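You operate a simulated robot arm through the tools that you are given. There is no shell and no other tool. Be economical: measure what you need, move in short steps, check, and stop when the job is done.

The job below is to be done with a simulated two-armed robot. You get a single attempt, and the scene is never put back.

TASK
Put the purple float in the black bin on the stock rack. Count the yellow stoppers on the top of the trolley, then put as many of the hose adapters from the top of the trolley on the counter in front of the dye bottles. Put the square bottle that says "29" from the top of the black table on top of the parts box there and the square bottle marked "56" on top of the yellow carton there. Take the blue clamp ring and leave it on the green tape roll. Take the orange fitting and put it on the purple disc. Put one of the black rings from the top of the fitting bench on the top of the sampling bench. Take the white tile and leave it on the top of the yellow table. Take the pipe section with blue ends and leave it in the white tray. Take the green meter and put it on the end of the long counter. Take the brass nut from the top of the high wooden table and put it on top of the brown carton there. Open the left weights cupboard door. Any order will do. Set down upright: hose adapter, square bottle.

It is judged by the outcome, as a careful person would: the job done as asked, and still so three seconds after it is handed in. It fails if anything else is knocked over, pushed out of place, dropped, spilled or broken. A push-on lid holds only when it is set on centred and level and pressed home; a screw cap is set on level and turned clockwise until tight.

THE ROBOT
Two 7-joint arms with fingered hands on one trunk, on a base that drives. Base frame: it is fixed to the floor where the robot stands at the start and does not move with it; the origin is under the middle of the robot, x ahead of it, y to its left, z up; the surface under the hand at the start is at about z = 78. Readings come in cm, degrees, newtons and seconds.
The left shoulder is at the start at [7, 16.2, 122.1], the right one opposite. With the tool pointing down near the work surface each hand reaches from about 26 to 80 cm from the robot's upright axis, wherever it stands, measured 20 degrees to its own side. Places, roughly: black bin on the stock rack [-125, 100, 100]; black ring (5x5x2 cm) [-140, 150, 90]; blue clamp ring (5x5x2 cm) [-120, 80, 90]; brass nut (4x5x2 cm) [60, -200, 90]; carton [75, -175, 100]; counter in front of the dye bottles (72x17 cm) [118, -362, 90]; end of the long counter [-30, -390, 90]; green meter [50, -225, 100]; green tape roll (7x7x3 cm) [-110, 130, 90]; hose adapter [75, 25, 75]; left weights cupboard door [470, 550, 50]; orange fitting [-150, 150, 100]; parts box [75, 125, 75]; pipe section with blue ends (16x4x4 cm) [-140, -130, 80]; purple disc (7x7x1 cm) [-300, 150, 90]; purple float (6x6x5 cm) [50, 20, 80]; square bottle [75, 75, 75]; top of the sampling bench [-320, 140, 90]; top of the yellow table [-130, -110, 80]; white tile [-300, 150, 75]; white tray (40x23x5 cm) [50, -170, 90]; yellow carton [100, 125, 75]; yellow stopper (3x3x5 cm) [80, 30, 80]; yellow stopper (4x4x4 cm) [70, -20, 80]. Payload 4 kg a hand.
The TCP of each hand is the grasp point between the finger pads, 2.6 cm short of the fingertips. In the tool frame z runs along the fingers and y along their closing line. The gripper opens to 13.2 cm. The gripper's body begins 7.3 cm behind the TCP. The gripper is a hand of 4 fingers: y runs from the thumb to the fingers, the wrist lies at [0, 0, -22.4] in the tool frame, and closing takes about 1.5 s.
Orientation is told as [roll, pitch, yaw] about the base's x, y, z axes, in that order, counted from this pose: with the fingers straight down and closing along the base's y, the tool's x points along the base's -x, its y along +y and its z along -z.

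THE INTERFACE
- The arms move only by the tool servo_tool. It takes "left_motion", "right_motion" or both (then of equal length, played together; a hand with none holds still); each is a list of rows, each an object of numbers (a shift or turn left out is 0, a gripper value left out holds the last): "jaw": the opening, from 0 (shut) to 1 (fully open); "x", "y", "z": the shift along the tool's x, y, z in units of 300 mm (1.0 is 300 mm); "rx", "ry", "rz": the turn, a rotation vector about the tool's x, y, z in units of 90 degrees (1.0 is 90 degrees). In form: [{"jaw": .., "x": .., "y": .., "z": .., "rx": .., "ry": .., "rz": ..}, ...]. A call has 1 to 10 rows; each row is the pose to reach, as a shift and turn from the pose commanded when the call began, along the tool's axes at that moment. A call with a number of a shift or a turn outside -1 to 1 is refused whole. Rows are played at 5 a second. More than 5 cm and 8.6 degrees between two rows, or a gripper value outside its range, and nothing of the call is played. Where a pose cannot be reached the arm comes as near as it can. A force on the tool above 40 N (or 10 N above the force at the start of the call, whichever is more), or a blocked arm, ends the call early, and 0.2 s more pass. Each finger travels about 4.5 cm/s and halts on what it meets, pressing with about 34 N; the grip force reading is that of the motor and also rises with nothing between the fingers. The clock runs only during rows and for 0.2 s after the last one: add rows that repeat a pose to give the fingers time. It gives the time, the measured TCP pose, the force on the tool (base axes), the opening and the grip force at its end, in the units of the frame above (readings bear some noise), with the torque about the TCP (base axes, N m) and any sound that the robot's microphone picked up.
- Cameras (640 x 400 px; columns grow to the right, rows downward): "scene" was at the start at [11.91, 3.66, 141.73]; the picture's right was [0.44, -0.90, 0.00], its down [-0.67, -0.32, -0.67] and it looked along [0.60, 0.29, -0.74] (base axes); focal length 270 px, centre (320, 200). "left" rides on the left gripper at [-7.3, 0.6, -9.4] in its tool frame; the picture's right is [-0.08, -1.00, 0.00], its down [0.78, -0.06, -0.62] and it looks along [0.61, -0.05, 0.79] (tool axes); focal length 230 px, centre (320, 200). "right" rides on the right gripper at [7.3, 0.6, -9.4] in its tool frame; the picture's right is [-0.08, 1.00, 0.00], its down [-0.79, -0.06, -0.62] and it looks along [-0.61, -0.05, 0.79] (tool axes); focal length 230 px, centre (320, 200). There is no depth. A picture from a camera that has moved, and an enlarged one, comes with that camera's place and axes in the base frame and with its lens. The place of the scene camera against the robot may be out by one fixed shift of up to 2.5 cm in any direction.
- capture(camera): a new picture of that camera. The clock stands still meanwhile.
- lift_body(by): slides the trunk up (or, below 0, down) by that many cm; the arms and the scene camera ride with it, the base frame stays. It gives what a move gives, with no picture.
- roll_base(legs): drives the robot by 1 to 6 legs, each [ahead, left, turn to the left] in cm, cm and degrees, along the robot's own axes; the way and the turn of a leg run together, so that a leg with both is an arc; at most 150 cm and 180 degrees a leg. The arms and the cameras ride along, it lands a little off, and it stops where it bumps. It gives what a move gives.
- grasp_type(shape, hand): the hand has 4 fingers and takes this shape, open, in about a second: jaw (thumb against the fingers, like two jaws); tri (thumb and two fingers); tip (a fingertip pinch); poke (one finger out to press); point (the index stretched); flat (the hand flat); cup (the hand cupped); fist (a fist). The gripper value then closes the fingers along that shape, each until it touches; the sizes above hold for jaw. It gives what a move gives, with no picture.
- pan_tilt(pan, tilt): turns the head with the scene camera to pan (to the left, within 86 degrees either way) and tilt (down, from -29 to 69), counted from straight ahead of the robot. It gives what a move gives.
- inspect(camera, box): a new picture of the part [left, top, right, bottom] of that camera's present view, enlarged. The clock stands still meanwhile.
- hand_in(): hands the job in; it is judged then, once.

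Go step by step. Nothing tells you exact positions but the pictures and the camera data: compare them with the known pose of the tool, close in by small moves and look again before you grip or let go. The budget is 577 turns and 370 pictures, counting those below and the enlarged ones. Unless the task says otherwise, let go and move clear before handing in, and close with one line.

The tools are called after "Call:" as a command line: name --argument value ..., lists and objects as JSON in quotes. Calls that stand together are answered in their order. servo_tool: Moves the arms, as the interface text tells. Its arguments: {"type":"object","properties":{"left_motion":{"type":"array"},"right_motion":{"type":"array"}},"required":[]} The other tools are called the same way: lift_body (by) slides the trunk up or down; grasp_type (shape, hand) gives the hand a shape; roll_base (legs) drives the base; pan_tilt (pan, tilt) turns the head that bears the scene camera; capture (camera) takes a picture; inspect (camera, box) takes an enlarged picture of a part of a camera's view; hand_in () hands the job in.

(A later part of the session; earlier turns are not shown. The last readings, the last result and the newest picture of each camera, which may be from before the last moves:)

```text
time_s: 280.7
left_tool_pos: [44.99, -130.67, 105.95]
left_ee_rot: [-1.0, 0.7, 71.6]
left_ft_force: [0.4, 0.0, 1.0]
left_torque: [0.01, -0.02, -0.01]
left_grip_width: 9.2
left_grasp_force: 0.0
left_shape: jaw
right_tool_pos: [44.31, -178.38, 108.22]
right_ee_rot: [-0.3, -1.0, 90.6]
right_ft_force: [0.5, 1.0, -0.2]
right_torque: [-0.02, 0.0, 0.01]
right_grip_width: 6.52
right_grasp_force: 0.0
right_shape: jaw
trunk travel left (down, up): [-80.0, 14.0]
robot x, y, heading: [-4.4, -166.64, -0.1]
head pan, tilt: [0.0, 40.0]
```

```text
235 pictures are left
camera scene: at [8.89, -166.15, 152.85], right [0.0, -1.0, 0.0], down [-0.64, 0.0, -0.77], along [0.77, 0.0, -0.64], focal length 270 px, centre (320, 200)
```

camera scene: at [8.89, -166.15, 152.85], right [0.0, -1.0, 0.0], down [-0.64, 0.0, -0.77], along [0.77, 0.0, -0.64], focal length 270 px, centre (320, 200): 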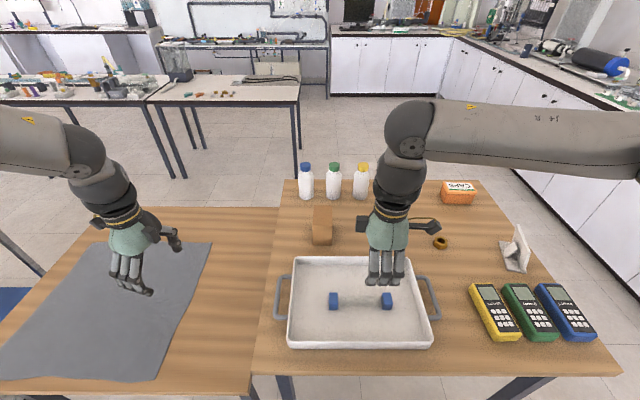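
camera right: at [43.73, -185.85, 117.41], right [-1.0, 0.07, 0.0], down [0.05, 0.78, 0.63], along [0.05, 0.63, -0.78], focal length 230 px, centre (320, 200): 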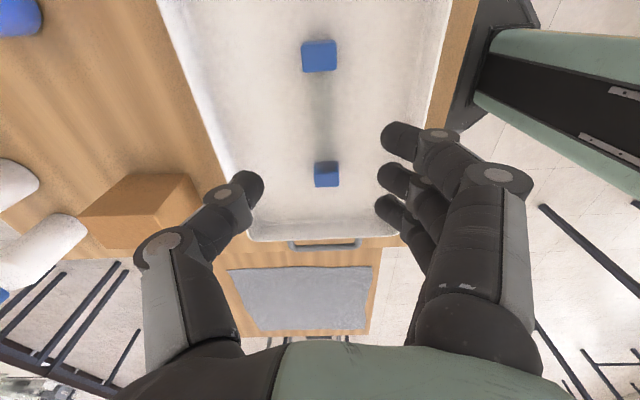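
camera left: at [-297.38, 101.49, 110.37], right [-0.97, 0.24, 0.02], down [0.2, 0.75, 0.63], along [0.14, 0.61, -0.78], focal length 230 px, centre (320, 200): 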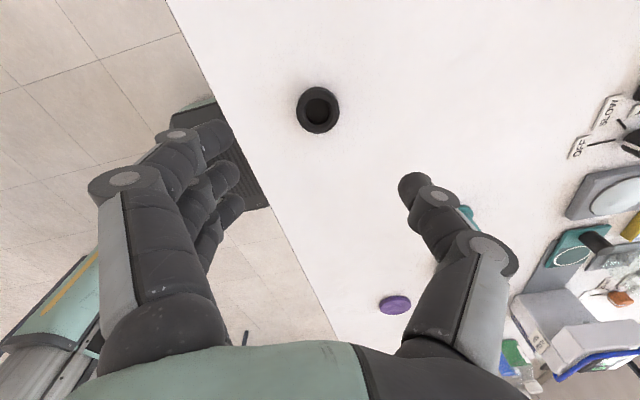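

The pipe is in the tray. I look closer at the meters, the nut and the carton.

Call:
inspect --camera "scene" --box '[430, 220, 630, 360]'

Call:
inspect --camera "scene" --box '[280, 150, 500, 270]'

```text
2.86 times, centred on (530, 290) of scene
camera zoom: at [8.89, -166.15, 152.85], right [0.0, -1.0, 0.0], down [-0.64, 0.0, -0.77], along [0.77, 0.0, -0.64], focal length 771 px, centre (-280, -57)
```

zoom: 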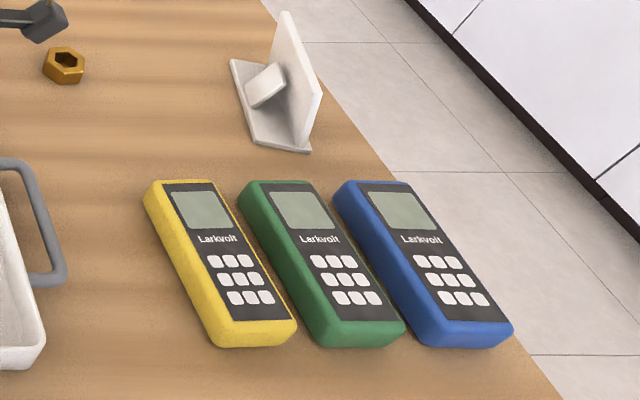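

```text
2.91 times, centred on (390, 210) of scene
camera zoom: at [8.89, -166.15, 152.85], right [0.0, -1.0, 0.0], down [-0.64, 0.0, -0.77], along [0.77, 0.0, -0.64], focal length 785 px, centre (116, 171)
```

zoom: 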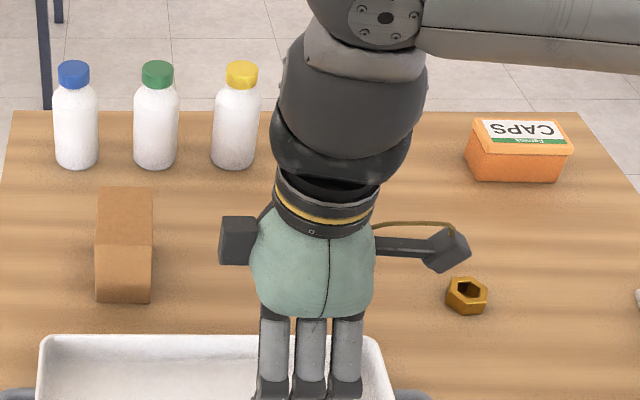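

Meters lie side by side with about 2 cm gaps; the green is centred near (42, -216). I shift the base right and set the right hand square over it.

Call:
roll_base --legs '[[0, -28, 0]]'

Call:
servo_tool --right_motion '[{"rz": 0.09}, {"rz": 0.18}, {"rz": 0.27}, {"rz": 0.36}, {"rz": 0.45}, {"rz": 0.54}, {"rz": 0.63}, {"rz": 0.72}, {"rz": 0.81}, {"rz": 0.9}]'

Call:
servo_tool --right_motion '[{"rz": 0.05}, {"rz": 0.105}]'

Call:
capture --camera "right"

```text
time_s: 282.6
left_tool_pos: [45.1, -158.45, 106.0]
left_ee_rot: [-1.0, 0.8, 71.8]
left_ft_force: [0.3, 0.3, -0.5]
left_torque: [-0.01, 0.02, 0.04]
left_grip_width: 9.19
left_grasp_force: 0.2
left_shape: jaw
right_tool_pos: [44.51, -206.15, 108.28]
right_ee_rot: [-0.4, -0.9, 90.8]
right_ft_force: [-0.1, 0.9, -0.4]
right_torque: [-0.03, 0.02, -0.01]
right_grip_width: 6.51
right_grasp_force: 0.0
right_shape: jaw
trunk travel left (down, up): [-80.0, 14.0]
robot x, y, heading: [-4.36, -194.73, 0.2]
head pan, tilt: [0.0, 40.0]
```

```text
time_s: 284.8
left_tool_pos: [45.13, -158.63, 105.79]
left_ee_rot: [-1.0, 0.7, 71.8]
left_ft_force: [-0.5, 0.0, -0.7]
left_torque: [0.01, 0.01, 0.03]
left_grip_width: 9.16
left_grasp_force: 0.0
left_shape: jaw
right_tool_pos: [44.6, -206.19, 108.26]
right_ee_rot: [0.9, -0.5, 9.5]
right_ft_force: [0.8, 0.4, 0.2]
right_torque: [-0.01, -0.05, 0.02]
right_grip_width: 6.53
right_grasp_force: 0.0
right_shape: jaw
trunk travel left (down, up): [-80.0, 14.0]
robot x, y, heading: [-4.23, -194.38, 0.5]
head pan, tilt: [0.0, 40.0]
```

```text
time_s: 285.4
left_tool_pos: [45.1, -158.51, 105.92]
left_ee_rot: [-1.0, 0.6, 71.8]
left_ft_force: [1.1, 0.4, 0.1]
left_torque: [0.0, 0.0, 0.01]
left_grip_width: 9.21
left_grasp_force: 0.1
left_shape: jaw
right_tool_pos: [44.51, -206.19, 108.35]
right_ee_rot: [1.0, -0.4, 0.3]
right_ft_force: [0.4, 0.4, -0.6]
right_torque: [0.02, 0.01, -0.02]
right_grip_width: 6.51
right_grasp_force: 0.0
right_shape: jaw
trunk travel left (down, up): [-80.0, 14.0]
robot x, y, heading: [-4.29, -194.57, 0.7]
head pan, tilt: [0.0, 40.0]
```

```text
232 pictures are left
camera right: at [37.1, -205.89, 117.51], right [0.07, 1.0, 0.02], down [0.78, -0.07, 0.62], along [0.62, -0.03, -0.78], focal length 230 px, centre (320, 200)
```

right: 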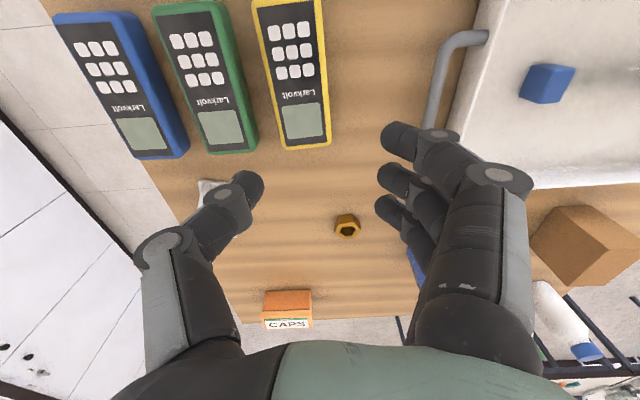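

Call:
servo_tool --right_motion '[{"x": 0.03, "y": -0.11, "jaw": 0.57}, {"x": 0.06, "y": -0.23}, {"x": 0.08, "y": -0.343}, {"x": 0.08, "y": -0.343, "z": 0.12}, {"x": 0.08, "y": -0.343, "z": 0.24}, {"x": 0.08, "y": -0.343, "z": 0.32}]'

Call:
capture --camera "right"

```text
time_s: 286.8
left_tool_pos: [45.08, -158.54, 105.94]
left_ee_rot: [-1.1, 0.6, 71.9]
left_ft_force: [0.7, 0.4, -0.1]
left_torque: [-0.01, 0.01, 0.01]
left_grip_width: 9.2
left_grasp_force: 0.0
left_shape: jaw
right_tool_pos: [42.25, -216.44, 98.52]
right_ee_rot: [1.0, -0.4, 0.4]
right_ft_force: [1.0, -0.4, 0.1]
right_torque: [0.02, 0.0, 0.02]
right_grip_width: 7.46
right_grasp_force: 0.0
right_shape: jaw
trunk travel left (down, up): [-80.0, 14.0]
robot x, y, heading: [-4.28, -194.52, 0.4]
head pan, tilt: [0.0, 40.0]
```

```text
231 pictures are left
camera right: at [34.82, -216.16, 107.77], right [0.07, 1.0, 0.02], down [0.78, -0.07, 0.62], along [0.62, -0.03, -0.78], focal length 230 px, centre (320, 200)
```

right: 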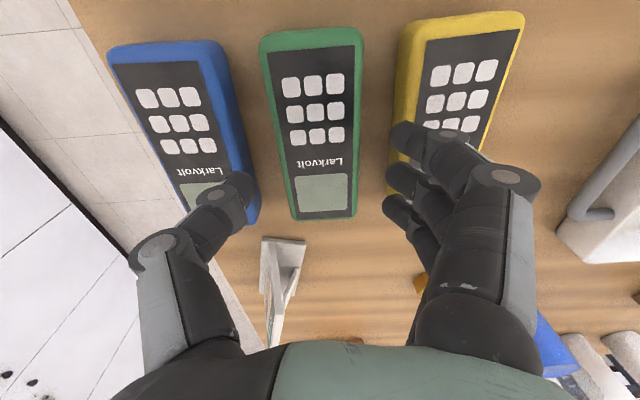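

Call:
servo_tool --right_motion '[{"jaw": 0.49}, {"jaw": 0.49}, {"z": 0.08}, {"z": 0.12}, {"z": 0.14}]'

Call:
capture --camera "right"

```text
time_s: 288.0
left_tool_pos: [45.09, -158.56, 106.1]
left_ee_rot: [-1.0, 0.6, 71.8]
left_ft_force: [-0.5, 0.5, 0.1]
left_torque: [-0.06, -0.01, 0.02]
left_grip_width: 9.19
left_grasp_force: 0.1
left_shape: jaw
right_tool_pos: [42.3, -216.36, 94.42]
right_ee_rot: [0.9, -0.5, 0.3]
right_ft_force: [-1.0, -0.9, 2.4]
right_torque: [0.07, 0.06, 0.02]
right_grip_width: 6.49
right_grasp_force: 0.1
right_shape: jaw
trunk travel left (down, up): [-80.0, 14.0]
robot x, y, heading: [-4.16, -194.59, 0.4]
head pan, tilt: [0.0, 40.0]
```

```text
230 pictures are left
camera right: at [34.86, -216.07, 103.59], right [0.07, 1.0, 0.02], down [0.78, -0.07, 0.62], along [0.62, -0.03, -0.78], focal length 230 px, centre (320, 200)
```

right: 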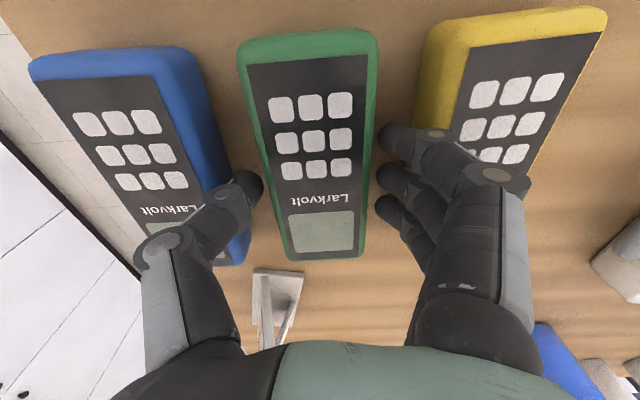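

Call:
servo_tool --right_motion '[{"jaw": 0.45}, {"jaw": 0.45, "z": 0.015}, {"jaw": 0.45, "z": 0.03}]'

Call:
capture --camera "right"

```text
time_s: 288.8
left_tool_pos: [45.14, -158.65, 105.91]
left_ee_rot: [-1.0, 0.8, 71.9]
left_ft_force: [0.1, 0.1, -0.3]
left_torque: [-0.01, 0.01, 0.02]
left_grip_width: 9.21
left_grasp_force: 0.0
left_shape: jaw
right_tool_pos: [42.29, -216.28, 93.37]
right_ee_rot: [1.0, -0.2, 0.5]
right_ft_force: [-1.1, -1.2, 0.2]
right_torque: [-0.01, 0.02, 0.04]
right_grip_width: 5.94
right_grasp_force: 0.0
right_shape: jaw
trunk travel left (down, up): [-80.0, 14.0]
robot x, y, heading: [-4.32, -194.3, 0.8]
head pan, tilt: [0.0, 40.0]
```

```text
229 pictures are left
camera right: at [34.94, -216.01, 102.53], right [0.07, 1.0, 0.02], down [0.78, -0.07, 0.62], along [0.62, -0.03, -0.79], focal length 230 px, centre (320, 200)
```

right: 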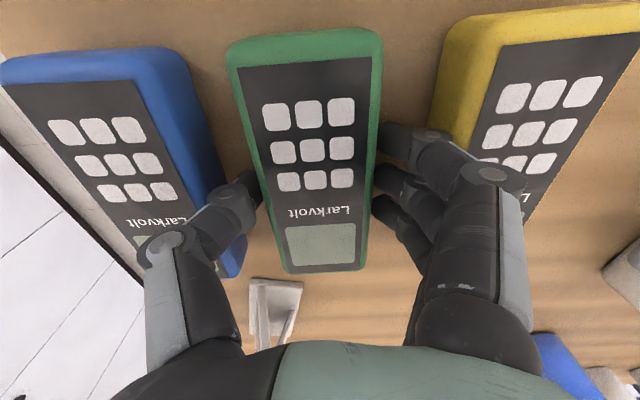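

Call:
servo_tool --right_motion '[{"z": 0.018}, {"z": 0.018, "jaw": 0.3}, {"z": 0.018, "jaw": 0.2}, {"z": 0.018, "jaw": 0.2}, {"z": 0.018, "jaw": 0.1}, {"z": 0.018, "jaw": 0.1}, {"z": 0.018, "jaw": 0.1}]'

Call:
servo_tool --right_motion '[{"z": -0.05}, {"z": -0.15}, {"z": -0.3}, {"z": -0.45}, {"z": -0.6}, {"z": -0.75}]'

Call:
capture --camera "right"

```text
time_s: 290.4
left_tool_pos: [45.07, -158.62, 105.9]
left_ee_rot: [-1.1, 0.8, 71.8]
left_ft_force: [-0.2, 1.1, -0.6]
left_torque: [0.01, -0.02, -0.02]
left_grip_width: 9.22
left_grasp_force: 0.1
left_shape: jaw
right_tool_pos: [42.24, -216.32, 92.8]
right_ee_rot: [0.9, -0.3, 0.3]
right_ft_force: [0.6, 0.6, -0.5]
right_torque: [0.01, 0.0, 0.03]
right_grip_width: 5.17
right_grasp_force: 34.0
right_shape: jaw
trunk travel left (down, up): [-80.0, 14.0]
robot x, y, heading: [-4.09, -194.66, 0.5]
head pan, tilt: [0.0, 40.0]
```

```text
time_s: 291.8
left_tool_pos: [44.95, -158.53, 105.98]
left_ee_rot: [-1.2, 0.7, 71.8]
left_ft_force: [0.5, 0.1, 0.3]
left_torque: [-0.03, -0.05, -0.01]
left_grip_width: 9.18
left_grasp_force: 0.1
left_shape: jaw
right_tool_pos: [42.02, -216.5, 115.29]
right_ee_rot: [0.9, -0.5, 0.2]
right_ft_force: [-0.4, 0.5, -2.5]
right_torque: [0.01, -0.01, 0.03]
right_grip_width: 5.16
right_grasp_force: 34.1
right_shape: jaw
trunk travel left (down, up): [-80.0, 14.0]
robot x, y, heading: [-4.29, -194.5, 0.1]
head pan, tilt: [0.0, 40.0]
```

```text
228 pictures are left
camera right: at [34.61, -216.28, 124.66], right [0.07, 1.0, 0.02], down [0.78, -0.07, 0.62], along [0.62, -0.03, -0.78], focal length 230 px, centre (320, 200)
```

right: 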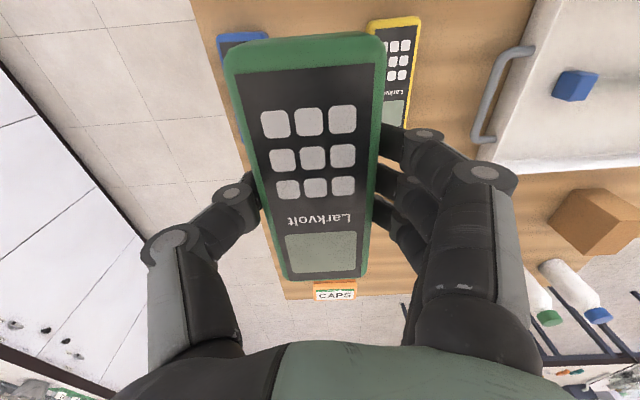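

The green meter is held. I back up, turn toward the long counter and look.

Call:
lift_body --by 10

Call:
roll_base --legs '[[-32, 0, 0], [0, 0, -90]]'

Call:
pan_tilt --pan 0 --tilt 30

Call:
capture --camera "scene"

```text
time_s: 293.2
left_tool_pos: [45.14, -158.53, 115.85]
left_ee_rot: [-1.0, 0.6, 71.8]
left_ft_force: [-0.2, 0.1, 0.4]
left_torque: [-0.02, 0.01, 0.01]
left_grip_width: 9.2
left_grasp_force: 0.0
left_shape: jaw
right_tool_pos: [42.18, -216.79, 125.24]
right_ee_rot: [1.0, -0.3, 0.3]
right_ft_force: [0.7, -0.3, -2.3]
right_torque: [0.01, -0.01, -0.02]
right_grip_width: 5.17
right_grasp_force: 34.4
right_shape: jaw
trunk travel left (down, up): [-90.0, 4.0]
robot x, y, heading: [-4.2, -194.62, 0.3]
head pan, tilt: [0.0, 40.0]
```

```text
time_s: 299.1
left_tool_pos: [0.03, -243.83, 115.84]
left_ee_rot: [-1.0, 0.7, -17.7]
left_ft_force: [0.4, 0.0, -0.1]
left_torque: [0.02, -0.03, -0.08]
left_grip_width: 9.16
left_grasp_force: 0.1
left_shape: jaw
right_tool_pos: [-58.08, -241.47, 125.33]
right_ee_rot: [1.1, -0.3, -89.1]
right_ft_force: [0.2, -0.6, -3.3]
right_torque: [0.02, -0.01, 0.01]
right_grip_width: 5.14
right_grasp_force: 33.8
right_shape: jaw
trunk travel left (down, up): [-90.0, 4.0]
robot x, y, heading: [-36.42, -194.77, -89.2]
head pan, tilt: [0.0, 40.0]
```

```text
time_s: 299.8
left_tool_pos: [-0.03, -243.83, 115.9]
left_ee_rot: [-0.9, 0.6, -17.7]
left_ft_force: [-0.2, -0.7, -0.3]
left_torque: [0.0, 0.0, 0.0]
left_grip_width: 9.21
left_grasp_force: 0.0
left_shape: jaw
right_tool_pos: [-58.13, -241.44, 125.28]
right_ee_rot: [1.1, -0.4, -89.1]
right_ft_force: [-0.4, -0.1, -1.8]
right_torque: [-0.02, -0.02, 0.05]
right_grip_width: 5.16
right_grasp_force: 33.9
right_shape: jaw
trunk travel left (down, up): [-90.0, 4.0]
robot x, y, heading: [-36.21, -194.59, -89.1]
head pan, tilt: [0.0, 30.0]
```

```text
227 pictures are left
camera scene: at [-36.29, -208.64, 164.38], right [-1.0, -0.02, 0.0], down [-0.01, 0.5, -0.87], along [0.01, -0.87, -0.5], focal length 270 px, centre (320, 200)
```

scene: 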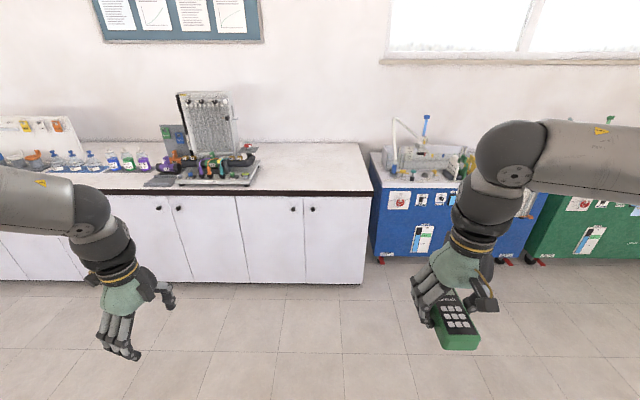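

Call:
servo_tool --left_motion '[{"x": 0.04, "y": 0.13}, {"x": 0.08, "y": 0.26}, {"x": 0.12, "y": 0.39}, {"x": 0.16, "y": 0.52}, {"x": 0.2, "y": 0.64}]'

Call:
roll_base --legs '[[116, 0, -0.9], [0, 12, 0]]'

Call:
pan_tilt --pan 0 --tilt 45

Call:
capture --camera "scene"

Call:
capture --camera "right"

```text
time_s: 301.0
left_tool_pos: [0.51, -225.49, 115.55]
left_ee_rot: [-1.0, 0.8, -18.0]
left_ft_force: [0.6, 0.2, 0.9]
left_torque: [-0.01, 0.0, -0.03]
left_grip_width: 9.23
left_grasp_force: 0.0
left_shape: jaw
left hand out of reach, approached as far as the arm can: row 5
right_tool_pos: [-57.91, -241.22, 125.39]
right_ee_rot: [0.9, -0.4, -89.2]
right_ft_force: [-0.7, 0.0, -3.2]
right_torque: [0.01, 0.0, -0.02]
right_grip_width: 5.16
right_grasp_force: 33.6
right_shape: jaw
trunk travel left (down, up): [-90.0, 4.0]
robot x, y, heading: [-36.29, -194.47, -89.1]
head pan, tilt: [0.0, 30.0]
```

```text
time_s: 307.8
left_tool_pos: [12.07, -342.69, 115.77]
left_ee_rot: [-0.7, 0.5, -19.1]
left_ft_force: [-0.4, 0.8, -0.5]
left_torque: [-0.01, -0.03, -0.02]
left_grip_width: 9.22
left_grasp_force: 0.1
left_shape: jaw
right_tool_pos: [-46.84, -357.3, 125.16]
right_ee_rot: [1.2, -0.2, -90.4]
right_ft_force: [-0.8, -0.7, -2.0]
right_torque: [-0.03, 0.0, 0.0]
right_grip_width: 5.15
right_grasp_force: 33.9
right_shape: jaw
trunk travel left (down, up): [-90.0, 4.0]
robot x, y, heading: [-23.66, -310.9, -90.3]
head pan, tilt: [0.0, 30.0]
```

```text
time_s: 308.6
left_tool_pos: [12.54, -342.69, 115.54]
left_ee_rot: [-0.9, 0.8, -19.1]
left_ft_force: [0.1, 0.4, 0.1]
left_torque: [-0.02, 0.03, 0.0]
left_grip_width: 9.2
left_grasp_force: 0.0
left_shape: jaw
right_tool_pos: [-46.44, -357.3, 125.4]
right_ee_rot: [0.8, -0.2, -90.4]
right_ft_force: [-0.2, -0.9, -2.8]
right_torque: [0.01, 0.03, 0.02]
right_grip_width: 5.15
right_grasp_force: 33.9
right_shape: jaw
trunk travel left (down, up): [-90.0, 4.0]
robot x, y, heading: [-23.77, -310.8, -90.7]
head pan, tilt: [0.0, 45.0]
```

```text
226 pictures are left
camera scene: at [-23.88, -324.05, 162.13], right [-1.0, 0.0, 0.0], down [0.0, 0.71, -0.71], along [0.0, -0.71, -0.71], focal length 270 px, centre (320, 200)
```

scene: 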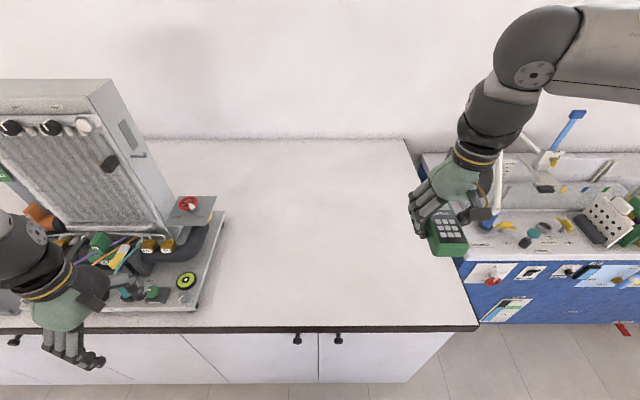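

```text
225 pictures are left
camera right: at [-46.02, -349.98, 134.57], right [1.0, -0.08, 0.02], down [-0.08, -0.78, 0.62], along [-0.04, -0.62, -0.78], focal length 230 px, centre (320, 200)
```

right: 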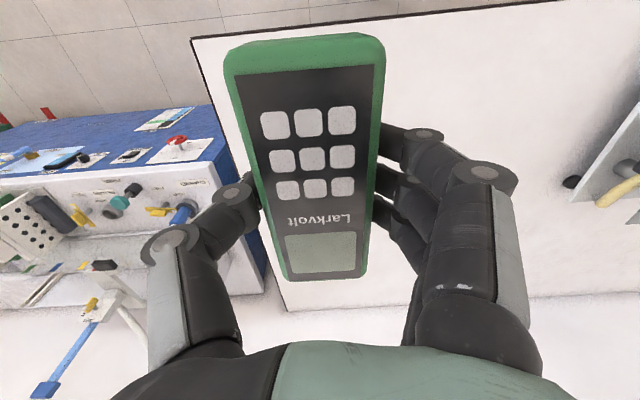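

Call:
roll_base --legs '[[5, 0, 0]]'

Call:
servo_tool --right_motion '[{"x": -0.06, "y": 0.1}, {"x": -0.13, "y": 0.2}]'

Call:
lift_body --by -25

Call:
capture --camera "scene"

Call:
capture --camera "right"

```text
time_s: 309.5
left_tool_pos: [12.47, -346.59, 115.87]
left_ee_rot: [-1.4, 0.6, -19.1]
left_ft_force: [0.2, -0.1, -0.7]
left_torque: [-0.06, 0.0, -0.01]
left_grip_width: 9.21
left_grasp_force: 0.0
left_shape: jaw
right_tool_pos: [-46.48, -361.13, 125.71]
right_ee_rot: [1.0, -0.8, -90.2]
right_ft_force: [-0.3, 0.5, -1.2]
right_torque: [-0.09, 0.02, 0.0]
right_grip_width: 5.16
right_grasp_force: 33.7
right_shape: jaw
trunk travel left (down, up): [-90.0, 4.0]
robot x, y, heading: [-23.75, -316.18, -90.2]
head pan, tilt: [0.0, 45.0]
```

```text
time_s: 310.1
left_tool_pos: [12.73, -347.37, 115.53]
left_ee_rot: [-1.0, 0.8, -19.1]
left_ft_force: [-0.1, 0.5, -0.7]
left_torque: [-0.03, 0.01, -0.01]
left_grip_width: 9.19
left_grasp_force: 0.1
left_shape: jaw
right_tool_pos: [-40.18, -365.84, 125.56]
right_ee_rot: [0.7, -0.4, -90.2]
right_ft_force: [0.8, 1.1, -2.3]
right_torque: [0.0, 0.0, -0.02]
right_grip_width: 5.17
right_grasp_force: 33.7
right_shape: jaw
trunk travel left (down, up): [-90.0, 4.0]
robot x, y, heading: [-23.93, -316.02, -90.4]
head pan, tilt: [0.0, 45.0]
```

```text
time_s: 312.3
left_tool_pos: [12.29, -347.31, 92.4]
left_ee_rot: [-0.9, 0.4, -19.3]
left_ft_force: [-0.6, 10.9, 20.9]
left_torque: [-1.38, 0.33, -0.2]
left_grip_width: 9.15
left_grasp_force: 0.0
left_shape: jaw
right_tool_pos: [-40.55, -365.97, 102.05]
right_ee_rot: [1.0, -0.5, -90.3]
right_ft_force: [-0.3, 0.4, -3.3]
right_torque: [0.04, 0.01, 0.02]
right_grip_width: 5.14
right_grasp_force: 33.9
right_shape: jaw
trunk travel left (down, up): [-66.6, 27.4]
robot x, y, heading: [-23.97, -315.84, -90.2]
head pan, tilt: [0.0, 45.0]
stopped: the force on the tool passed its limit at 59 N (the readings are from after the stop); the commanded pose is now the measured one
```

```text
224 pictures are left
camera scene: at [-24.07, -328.67, 138.76], right [-1.0, 0.0, 0.0], down [0.0, 0.71, -0.71], along [0.0, -0.71, -0.71], focal length 270 px, centre (320, 200)
```

scene: 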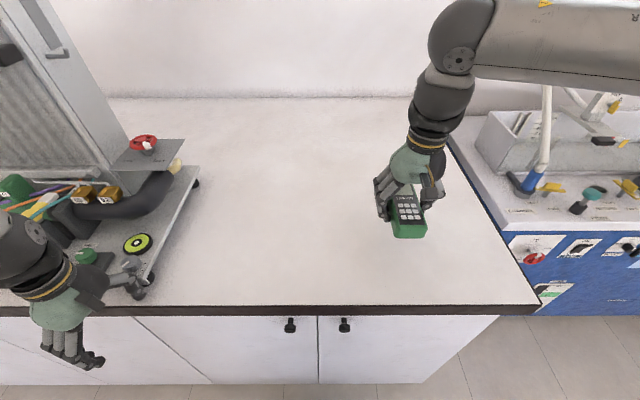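

```text
223 pictures are left
camera right: at [-40.11, -358.63, 111.29], right [1.0, -0.08, 0.02], down [-0.08, -0.78, 0.62], along [-0.04, -0.62, -0.78], focal length 230 px, centre (320, 200)
```

right: 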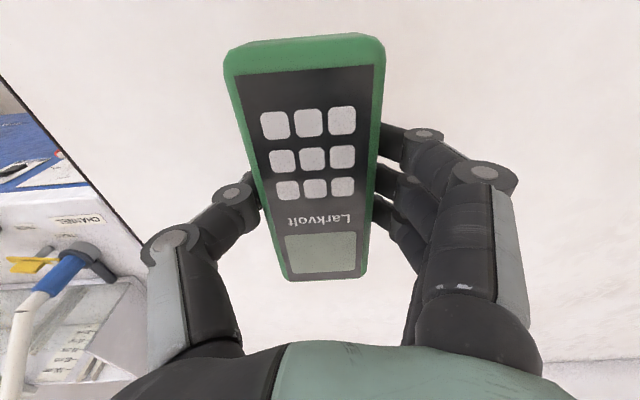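

The left hand touched the rig's base; I raise at once and move the left hand clear.

Call:
lift_body --by 6

Call:
servo_tool --left_motion '[{"z": -0.14}, {"z": -0.28}, {"z": -0.42}, {"z": -0.56}, {"z": -0.7}, {"z": -0.75, "x": -0.1}, {"z": -0.75, "x": -0.2}]'

Call:
capture --camera "scene"

```text
time_s: 313.3
left_tool_pos: [12.55, -347.6, 98.36]
left_ee_rot: [-0.8, 0.6, -19.1]
left_ft_force: [0.3, -0.2, -0.8]
left_torque: [-0.01, 0.0, -0.04]
left_grip_width: 9.21
left_grasp_force: 0.1
left_shape: jaw
right_tool_pos: [-40.36, -366.15, 108.08]
right_ee_rot: [1.0, -0.3, -90.3]
right_ft_force: [-0.5, 0.6, -2.0]
right_torque: [-0.01, 0.0, 0.01]
right_grip_width: 5.17
right_grasp_force: 34.1
right_shape: jaw
trunk travel left (down, up): [-72.6, 21.4]
robot x, y, heading: [-23.7, -315.93, -90.3]
head pan, tilt: [0.0, 45.0]
```

```text
time_s: 314.9
left_tool_pos: [18.56, -349.16, 120.73]
left_ee_rot: [-1.0, 0.6, -19.1]
left_ft_force: [-0.6, -0.2, 0.2]
left_torque: [0.01, 0.02, 0.02]
left_grip_width: 9.2
left_grasp_force: 0.1
left_shape: jaw
right_tool_pos: [-40.38, -366.11, 108.0]
right_ee_rot: [0.9, -0.3, -90.3]
right_ft_force: [0.1, -0.6, -3.6]
right_torque: [0.01, -0.01, 0.03]
right_grip_width: 5.13
right_grasp_force: 34.5
right_shape: jaw
trunk travel left (down, up): [-72.6, 21.4]
robot x, y, heading: [-23.69, -315.75, -90.1]
head pan, tilt: [0.0, 45.0]
```

```text
222 pictures are left
camera scene: at [-23.84, -328.98, 144.74], right [-1.0, 0.0, 0.0], down [0.0, 0.71, -0.71], along [0.0, -0.71, -0.71], focal length 270 px, centre (320, 200)
```

scene: 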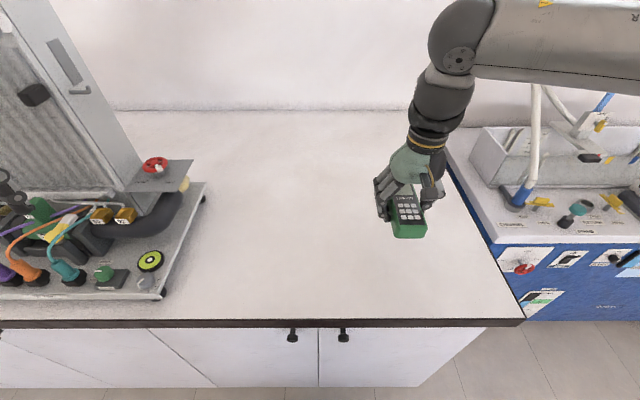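

Call:
lift_body --by -12

Call:
inspect --camera "scene" --box '[340, 130, 500, 280]'

```text
time_s: 316.4
left_tool_pos: [18.46, -349.21, 108.75]
left_ee_rot: [-0.9, 0.5, -19.2]
left_ft_force: [0.2, 0.3, 0.8]
left_torque: [-0.01, 0.03, 0.01]
left_grip_width: 9.23
left_grasp_force: 0.0
left_shape: jaw
right_tool_pos: [-40.38, -366.05, 96.01]
right_ee_rot: [1.0, -0.2, -90.4]
right_ft_force: [0.1, -0.5, -1.9]
right_torque: [0.03, -0.02, 0.01]
right_grip_width: 5.12
right_grasp_force: 33.6
right_shape: jaw
trunk travel left (down, up): [-60.6, 33.4]
robot x, y, heading: [-23.96, -316.28, -90.2]
head pan, tilt: [0.0, 45.0]
```

```text
2.67 times, centred on (420, 205) of scene
camera zoom: at [-23.98, -328.9, 132.76], right [-1.0, 0.0, 0.0], down [0.0, 0.71, -0.71], along [0.0, -0.71, -0.71], focal length 720 px, centre (53, 187)
```

zoom: 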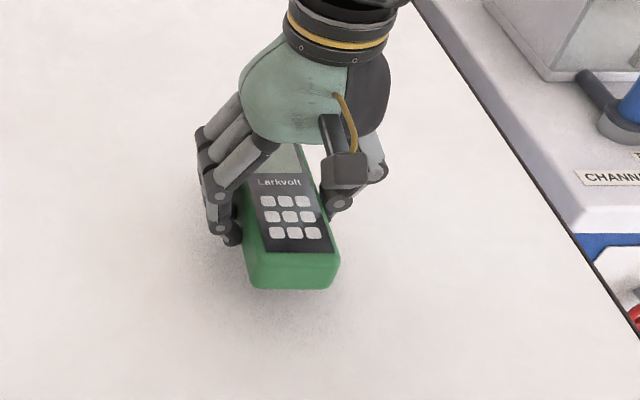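

Call:
lift_body --by -2.5

Call:
lift_body --by -1

Call:
lift_body --by -0.8

```text
time_s: 317.1
left_tool_pos: [18.52, -349.14, 106.38]
left_ee_rot: [-0.9, 0.6, -19.2]
left_ft_force: [-0.3, 0.2, 0.3]
left_torque: [-0.01, -0.01, 0.0]
left_grip_width: 9.19
left_grasp_force: 0.0
left_shape: jaw
right_tool_pos: [-40.43, -366.04, 93.53]
right_ee_rot: [1.1, -0.3, -90.3]
right_ft_force: [-0.4, -0.1, -3.1]
right_torque: [-0.03, -0.01, 0.01]
right_grip_width: 5.15
right_grasp_force: 33.4
right_shape: jaw
trunk travel left (down, up): [-58.1, 35.9]
robot x, y, heading: [-24.11, -316.07, -90.3]
head pan, tilt: [0.0, 45.0]
```

```text
time_s: 317.7
left_tool_pos: [18.46, -349.14, 105.35]
left_ee_rot: [-0.9, 0.6, -19.2]
left_ft_force: [0.2, -0.1, 0.6]
left_torque: [0.01, 0.02, 0.01]
left_grip_width: 9.18
left_grasp_force: 0.1
left_shape: jaw
right_tool_pos: [-40.36, -366.13, 92.64]
right_ee_rot: [1.0, -0.6, -90.1]
right_ft_force: [-2.3, 0.6, 17.2]
right_torque: [0.02, 0.26, -0.08]
right_grip_width: 5.14
right_grasp_force: 34.0
right_shape: jaw
trunk travel left (down, up): [-57.1, 36.9]
robot x, y, heading: [-23.41, -316.05, -90.2]
head pan, tilt: [0.0, 45.0]
```

```text
time_s: 318.1
left_tool_pos: [18.4, -349.09, 104.96]
left_ee_rot: [-1.0, 0.6, -19.3]
left_ft_force: [0.1, 0.1, 0.0]
left_torque: [0.01, 0.02, 0.0]
left_grip_width: 9.19
left_grasp_force: 0.0
left_shape: jaw
right_tool_pos: [-40.33, -366.2, 92.7]
right_ee_rot: [1.2, -1.0, -90.4]
right_ft_force: [-0.2, 3.2, 17.3]
right_torque: [0.18, 0.21, -0.06]
right_grip_width: 5.23
right_grasp_force: 34.0
right_shape: jaw
trunk travel left (down, up): [-56.7, 37.3]
robot x, y, heading: [-23.75, -315.48, -90.2]
head pan, tilt: [0.0, 45.0]
stopped: the force on the tool passed its limit at 47 N (the readings are from after the stop); the commanded pose is now the measured one
```

The meter rests on the counter; I release and raise.

Call:
servo_tool --right_motion '[{"z": -0.005, "jaw": 0.45}, {"z": -0.005, "jaw": 0.5}, {"z": -0.005, "jaw": 0.6}, {"z": -0.005, "jaw": 0.7}, {"z": -0.005, "jaw": 0.7}]'

Call:
lift_body --by 25

Call:
capture --camera "scene"

```text
time_s: 319.3
left_tool_pos: [18.38, -349.15, 104.9]
left_ee_rot: [-0.9, 0.5, -19.2]
left_ft_force: [-0.9, -0.7, -1.3]
left_torque: [0.0, -0.03, 0.03]
left_grip_width: 9.22
left_grasp_force: 0.1
left_shape: jaw
right_tool_pos: [-40.27, -366.19, 92.61]
right_ee_rot: [1.1, -0.9, -90.3]
right_ft_force: [4.4, -0.2, 10.2]
right_torque: [0.04, 0.52, 0.05]
right_grip_width: 9.17
right_grasp_force: 0.0
right_shape: jaw
trunk travel left (down, up): [-56.7, 37.3]
robot x, y, heading: [-23.89, -316.24, -90.2]
head pan, tilt: [0.0, 45.0]
```

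```text
time_s: 321.9
left_tool_pos: [18.54, -349.24, 129.84]
left_ee_rot: [-0.9, 0.6, -19.2]
left_ft_force: [-0.1, 0.1, -0.3]
left_torque: [-0.03, -0.02, -0.02]
left_grip_width: 9.21
left_grasp_force: 0.1
left_shape: jaw
right_tool_pos: [-40.31, -366.26, 117.62]
right_ee_rot: [1.1, -0.9, -90.5]
right_ft_force: [-1.2, 0.3, -0.1]
right_torque: [0.01, 0.03, -0.03]
right_grip_width: 9.2
right_grasp_force: 0.0
right_shape: jaw
trunk travel left (down, up): [-81.7, 12.3]
robot x, y, heading: [-23.93, -315.96, -90.5]
head pan, tilt: [0.0, 45.0]
```

```text
220 pictures are left
camera scene: at [-23.99, -328.9, 153.84], right [-1.0, 0.0, 0.0], down [0.0, 0.71, -0.71], along [0.0, -0.71, -0.71], focal length 270 px, centre (320, 200)
```

scene: 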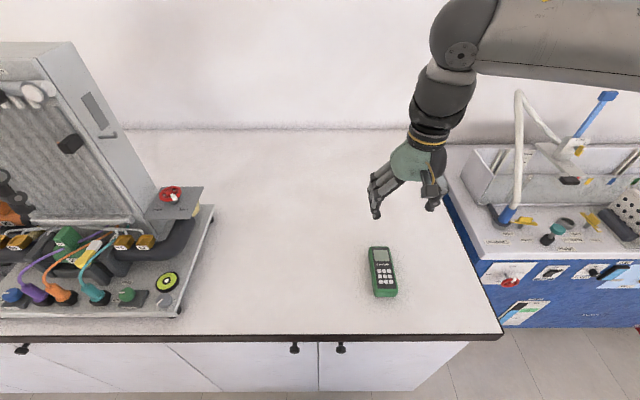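

The green meter is set. I go now toward the far side of the high table, looking at the dye bottle counter on the way.

Call:
roll_base --legs '[[-34, 0, 0.4], [0, 138, 0]]'

Call:
pan_tilt --pan 0 --tilt 35

Call:
capture --camera "scene"

```text
time_s: 330.6
left_tool_pos: [158.31, -315.05, 129.85]
left_ee_rot: [-1.0, 0.7, -18.9]
left_ft_force: [0.2, 0.1, -0.5]
left_torque: [-0.01, 0.02, 0.01]
left_grip_width: 9.22
left_grasp_force: 0.1
left_shape: jaw
right_tool_pos: [99.56, -332.43, 117.61]
right_ee_rot: [1.1, -0.9, -90.0]
right_ft_force: [0.6, -0.9, -0.1]
right_torque: [0.0, 0.0, 0.0]
right_grip_width: 9.22
right_grasp_force: 0.1
right_shape: jaw
trunk travel left (down, up): [-81.7, 12.3]
robot x, y, heading: [116.16, -282.02, -90.0]
head pan, tilt: [0.0, 45.0]
```

```text
time_s: 331.4
left_tool_pos: [158.21, -315.1, 129.93]
left_ee_rot: [-0.9, 0.6, -19.0]
left_ft_force: [0.1, 0.4, 0.1]
left_torque: [0.05, 0.0, 0.0]
left_grip_width: 9.22
left_grasp_force: 0.1
left_shape: jaw
right_tool_pos: [99.61, -332.48, 117.6]
right_ee_rot: [1.2, -0.9, -90.0]
right_ft_force: [0.5, -0.2, 0.7]
right_torque: [0.03, 0.01, 0.02]
right_grip_width: 9.2
right_grasp_force: 0.0
right_shape: jaw
trunk travel left (down, up): [-81.7, 12.3]
robot x, y, heading: [115.95, -281.84, -89.9]
head pan, tilt: [0.0, 35.0]
```

```text
219 pictures are left
camera scene: at [115.81, -295.69, 155.32], right [-1.0, 0.0, 0.0], down [0.0, 0.57, -0.82], along [0.0, -0.82, -0.57], focal length 270 px, centre (320, 200)
```

scene: 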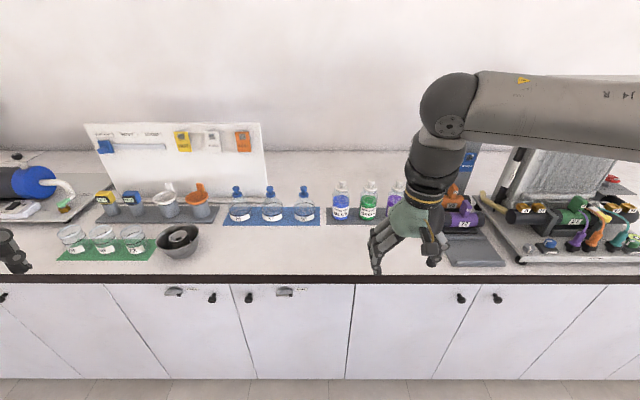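

Call:
inspect --camera "scene" --box '[200, 150, 440, 290]'

```text
2.67 times, centred on (320, 220) of scene
camera zoom: at [115.81, -295.69, 155.32], right [-1.0, 0.0, 0.0], down [0.0, 0.57, -0.82], along [0.0, -0.82, -0.57], focal length 720 px, centre (320, 147)
```

zoom: 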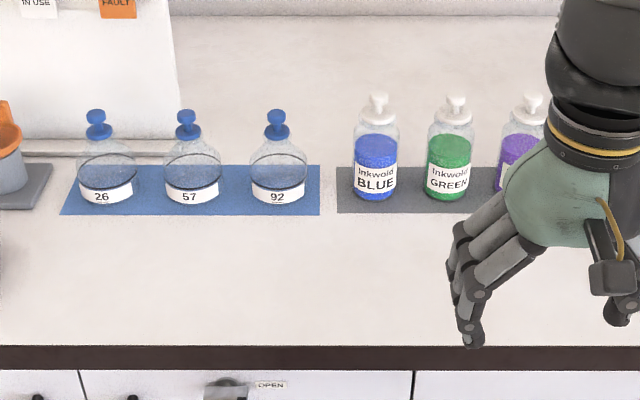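

Dye bottles (Inkwold) stand near x 88–108; the strip before them is free. Now I turn to the far side of the high table for the nut.

Call:
lift_body --by 12

Call:
roll_base --legs '[[0, 30, 0], [0, 0, -90], [0, -93, 0]]'

Call:
pan_tilt --pan 0 --tilt 42

Call:
capture --camera "scene"

```text
time_s: 332.9
left_tool_pos: [158.33, -315.08, 141.84]
left_ee_rot: [-0.9, 0.6, -19.0]
left_ft_force: [1.0, 0.2, 0.7]
left_torque: [-0.02, -0.01, -0.04]
left_grip_width: 9.21
left_grasp_force: 0.0
left_shape: jaw
right_tool_pos: [99.56, -332.52, 129.67]
right_ee_rot: [1.1, -0.8, -90.0]
right_ft_force: [-0.4, -0.2, 0.0]
right_torque: [0.0, -0.06, -0.01]
right_grip_width: 9.21
right_grasp_force: 0.0
right_shape: jaw
trunk travel left (down, up): [-93.7, 0.3]
robot x, y, heading: [116.04, -282.35, -89.8]
head pan, tilt: [0.0, 35.0]
```

```text
time_s: 343.1
left_tool_pos: [111.57, -231.82, 141.81]
left_ee_rot: [-0.9, 0.5, -108.0]
left_ft_force: [-0.4, 0.3, 0.2]
left_torque: [0.03, 0.0, 0.0]
left_grip_width: 9.22
left_grasp_force: 0.1
left_shape: jaw
right_tool_pos: [93.3, -173.38, 129.59]
right_ee_rot: [1.0, -0.9, -179.2]
right_ft_force: [0.4, -0.9, 0.8]
right_torque: [0.04, -0.02, 0.01]
right_grip_width: 9.22
right_grasp_force: 0.0
right_shape: jaw
trunk travel left (down, up): [-93.7, 0.3]
robot x, y, heading: [144.26, -188.82, -179.0]
head pan, tilt: [0.0, 35.0]
```

```text
time_s: 343.8
left_tool_pos: [111.55, -231.7, 141.83]
left_ee_rot: [-0.8, 0.6, -108.1]
left_ft_force: [0.1, 0.2, 0.0]
left_torque: [0.05, 0.01, -0.03]
left_grip_width: 9.2
left_grasp_force: 0.0
left_shape: jaw
right_tool_pos: [93.21, -173.18, 129.68]
right_ee_rot: [1.2, -0.9, -179.2]
right_ft_force: [0.1, 0.4, 0.7]
right_torque: [0.01, -0.02, 0.02]
right_grip_width: 9.21
right_grasp_force: 0.0
right_shape: jaw
trunk travel left (down, up): [-93.7, 0.3]
robot x, y, heading: [144.29, -188.47, -179.1]
head pan, tilt: [0.0, 42.0]
```

```text
217 pictures are left
camera scene: at [130.4, -188.86, 166.28], right [-0.02, 1.0, 0.0], down [0.67, 0.01, -0.74], along [-0.74, -0.01, -0.67], focal length 270 px, centre (320, 200)
```

scene: 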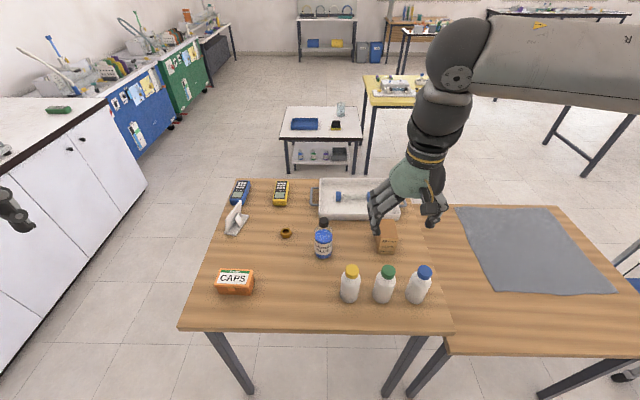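

Call:
inspect --camera "scene" --box '[260, 190, 440, 310]'

```text
3.33 times, centred on (350, 250) of scene
camera zoom: at [130.4, -188.86, 166.28], right [-0.02, 1.0, 0.0], down [0.67, 0.01, -0.74], along [-0.74, -0.01, -0.67], focal length 900 px, centre (220, 33)
```

zoom: 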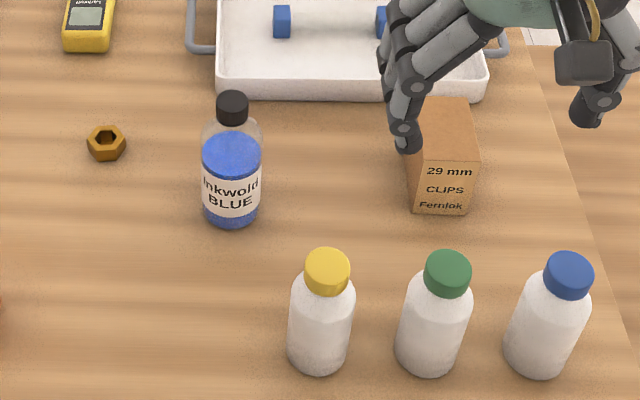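

Call:
roll_base --legs '[[30, 0, -1]]'

Call:
servo_tool --right_motion '[{"y": 0.14}, {"y": 0.28}, {"y": 0.42}, {"y": 0.56}, {"y": 0.7}, {"y": 0.84}, {"y": 0.97}]'

Call:
capture --camera "right"

```text
time_s: 345.9
left_tool_pos: [81.28, -231.18, 141.91]
left_ee_rot: [-1.0, 0.6, -109.1]
left_ft_force: [0.3, -0.5, -0.5]
left_torque: [-0.02, 0.03, -0.02]
left_grip_width: 9.21
left_grasp_force: 0.0
left_shape: jaw
right_tool_pos: [64.01, -172.45, 129.81]
right_ee_rot: [1.2, -1.0, 179.9]
right_ft_force: [-0.5, -0.4, 0.1]
right_torque: [0.03, 0.0, 0.0]
right_grip_width: 9.2
right_grasp_force: 0.2
right_shape: jaw
trunk travel left (down, up): [-93.7, 0.3]
robot x, y, heading: [114.16, -189.13, 180.4]
head pan, tilt: [0.0, 42.0]
```

```text
time_s: 347.5
left_tool_pos: [80.97, -231.59, 141.72]
left_ee_rot: [-1.0, 0.7, -109.1]
left_ft_force: [0.3, -0.6, 0.7]
left_torque: [0.04, 0.01, 0.01]
left_grip_width: 9.22
left_grasp_force: 0.0
left_shape: jaw
right_tool_pos: [63.63, -201.83, 130.11]
right_ee_rot: [1.0, -0.8, 179.8]
right_ft_force: [-0.5, 0.0, 0.0]
right_torque: [0.03, 0.0, -0.03]
right_grip_width: 9.22
right_grasp_force: 0.1
right_shape: jaw
trunk travel left (down, up): [-93.7, 0.3]
robot x, y, heading: [113.95, -188.95, 179.6]
head pan, tilt: [0.0, 42.0]
```

```text
215 pictures are left
camera right: at [71.03, -202.31, 139.36], right [-0.08, -1.0, 0.02], down [-0.78, 0.07, 0.63], along [-0.63, 0.04, -0.78], focal length 230 px, centre (320, 200)
```

right: 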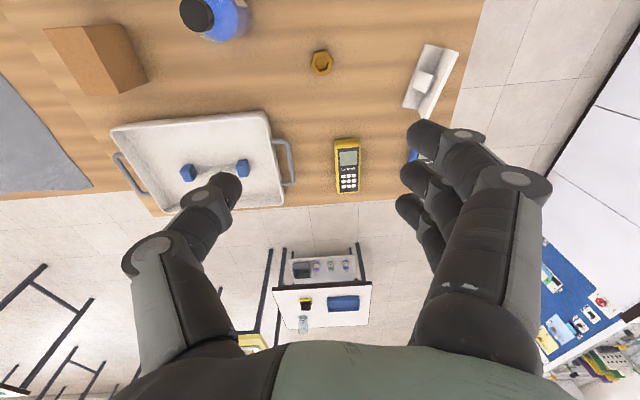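

Call:
lift_body --by -16

Call:
servo_tool --right_motion '[{"x": -0.01, "y": 0.02, "z": 0.15, "jaw": 0.55}, {"x": -0.01, "y": 0.02, "z": 0.3}, {"x": -0.01, "y": 0.02, "z": 0.45}, {"x": -0.01, "y": 0.02, "z": 0.57}]'

Call:
capture --camera "right"

```text
time_s: 349.3
left_tool_pos: [80.89, -231.3, 125.96]
left_ee_rot: [-1.0, 0.6, -109.1]
left_ft_force: [-0.5, -0.8, -0.3]
left_torque: [-0.02, 0.0, 0.01]
left_grip_width: 9.22
left_grasp_force: 0.0
left_shape: jaw
right_tool_pos: [63.66, -201.51, 114.19]
right_ee_rot: [1.2, -0.9, 179.7]
right_ft_force: [-0.2, -0.1, 0.9]
right_torque: [-0.02, 0.02, -0.03]
right_grip_width: 9.21
right_grasp_force: 0.1
right_shape: jaw
trunk travel left (down, up): [-77.7, 16.3]
robot x, y, heading: [114.37, -188.73, 180.1]
head pan, tilt: [0.0, 42.0]
```

```text
time_s: 350.3
left_tool_pos: [80.9, -231.3, 125.75]
left_ee_rot: [-0.9, 0.6, -109.2]
left_ft_force: [0.1, 0.4, 1.2]
left_torque: [0.03, 0.0, 0.0]
left_grip_width: 9.21
left_grasp_force: 0.1
left_shape: jaw
right_tool_pos: [62.97, -202.58, 97.29]
right_ee_rot: [1.2, -0.8, 179.8]
right_ft_force: [-1.2, 0.2, 0.7]
right_torque: [0.03, 0.0, 0.01]
right_grip_width: 7.34
right_grasp_force: 0.0
right_shape: jaw
trunk travel left (down, up): [-77.7, 16.3]
robot x, y, heading: [114.19, -189.29, 180.1]
head pan, tilt: [0.0, 42.0]
```

```text
214 pictures are left
camera right: at [70.37, -203.02, 106.38], right [-0.08, -1.0, 0.02], down [-0.78, 0.08, 0.63], along [-0.63, 0.03, -0.78], focal length 230 px, centre (320, 200)
```

right: 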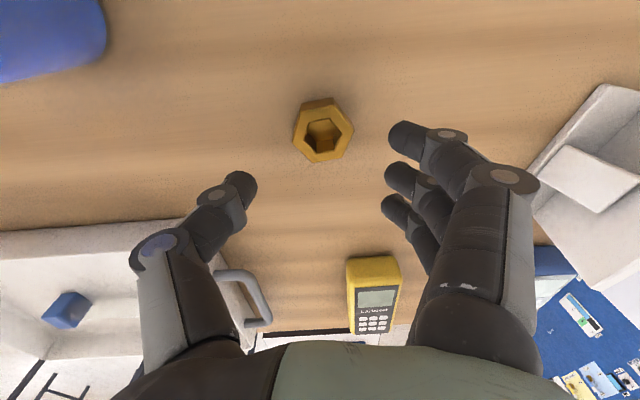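

Call:
servo_tool --right_motion '[{"x": 0.04, "y": 0.015, "z": 0.05}, {"x": 0.04, "y": 0.015, "z": 0.12}, {"x": 0.04, "y": 0.015, "z": 0.165}]'

Call:
capture --camera "right"

```text
time_s: 351.1
left_tool_pos: [81.35, -231.15, 126.0]
left_ee_rot: [-1.1, 0.5, -109.1]
left_ft_force: [0.5, 0.0, 0.1]
left_torque: [-0.01, 0.03, 0.0]
left_grip_width: 9.2
left_grasp_force: 0.2
left_shape: jaw
right_tool_pos: [64.11, -202.96, 92.64]
right_ee_rot: [1.3, -1.5, 179.8]
right_ft_force: [-9.4, -1.6, 27.3]
right_torque: [0.96, -0.03, 0.37]
right_grip_width: 7.2
right_grasp_force: 0.0
right_shape: jaw
trunk travel left (down, up): [-77.7, 16.3]
robot x, y, heading: [114.21, -189.45, 179.6]
head pan, tilt: [0.0, 42.0]
```

```text
213 pictures are left
camera right: at [71.64, -203.46, 101.74], right [-0.08, -1.0, 0.03], down [-0.77, 0.08, 0.64], along [-0.63, 0.03, -0.77], focal length 230 px, centre (320, 200)
```

right: 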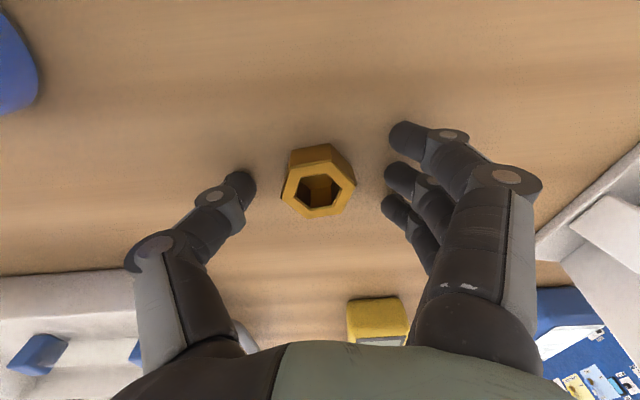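

Call:
servo_tool --right_motion '[{"z": -0.02}, {"z": -0.02, "jaw": 0.4}, {"z": -0.02, "jaw": 0.2}, {"z": -0.02, "jaw": 0.1}, {"z": -0.02, "jaw": 0.0}, {"z": -0.02, "jaw": 0.0}, {"z": -0.02, "jaw": 0.0}]'

Call:
capture --camera "right"

```text
time_s: 352.7
left_tool_pos: [80.98, -231.16, 125.84]
left_ee_rot: [-0.9, 0.5, -109.1]
left_ft_force: [0.6, 0.0, 0.7]
left_torque: [0.01, -0.01, 0.01]
left_grip_width: 9.21
left_grasp_force: 0.0
left_shape: jaw
right_tool_pos: [64.23, -202.94, 92.86]
right_ee_rot: [1.1, -1.0, 179.8]
right_ft_force: [0.3, 3.9, 11.5]
right_torque: [-0.03, -0.07, 0.03]
right_grip_width: 3.05
right_grasp_force: 31.8
right_shape: jaw
trunk travel left (down, up): [-77.7, 16.3]
robot x, y, heading: [114.36, -188.89, 180.1]
head pan, tilt: [0.0, 42.0]
```

```text
212 pictures are left
camera right: at [71.58, -203.41, 102.05], right [-0.08, -1.0, 0.02], down [-0.77, 0.08, 0.63], along [-0.63, 0.04, -0.78], focal length 230 px, centre (320, 200)
```

right: 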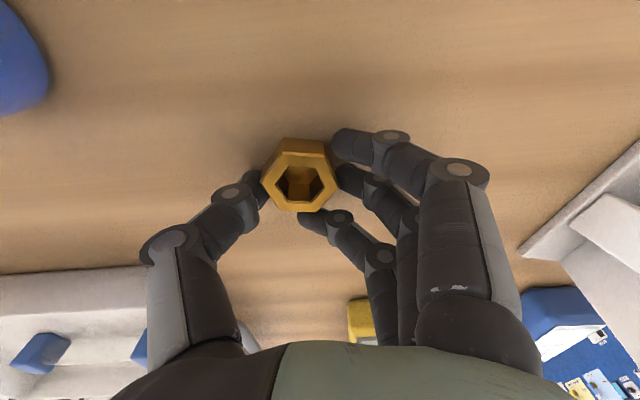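

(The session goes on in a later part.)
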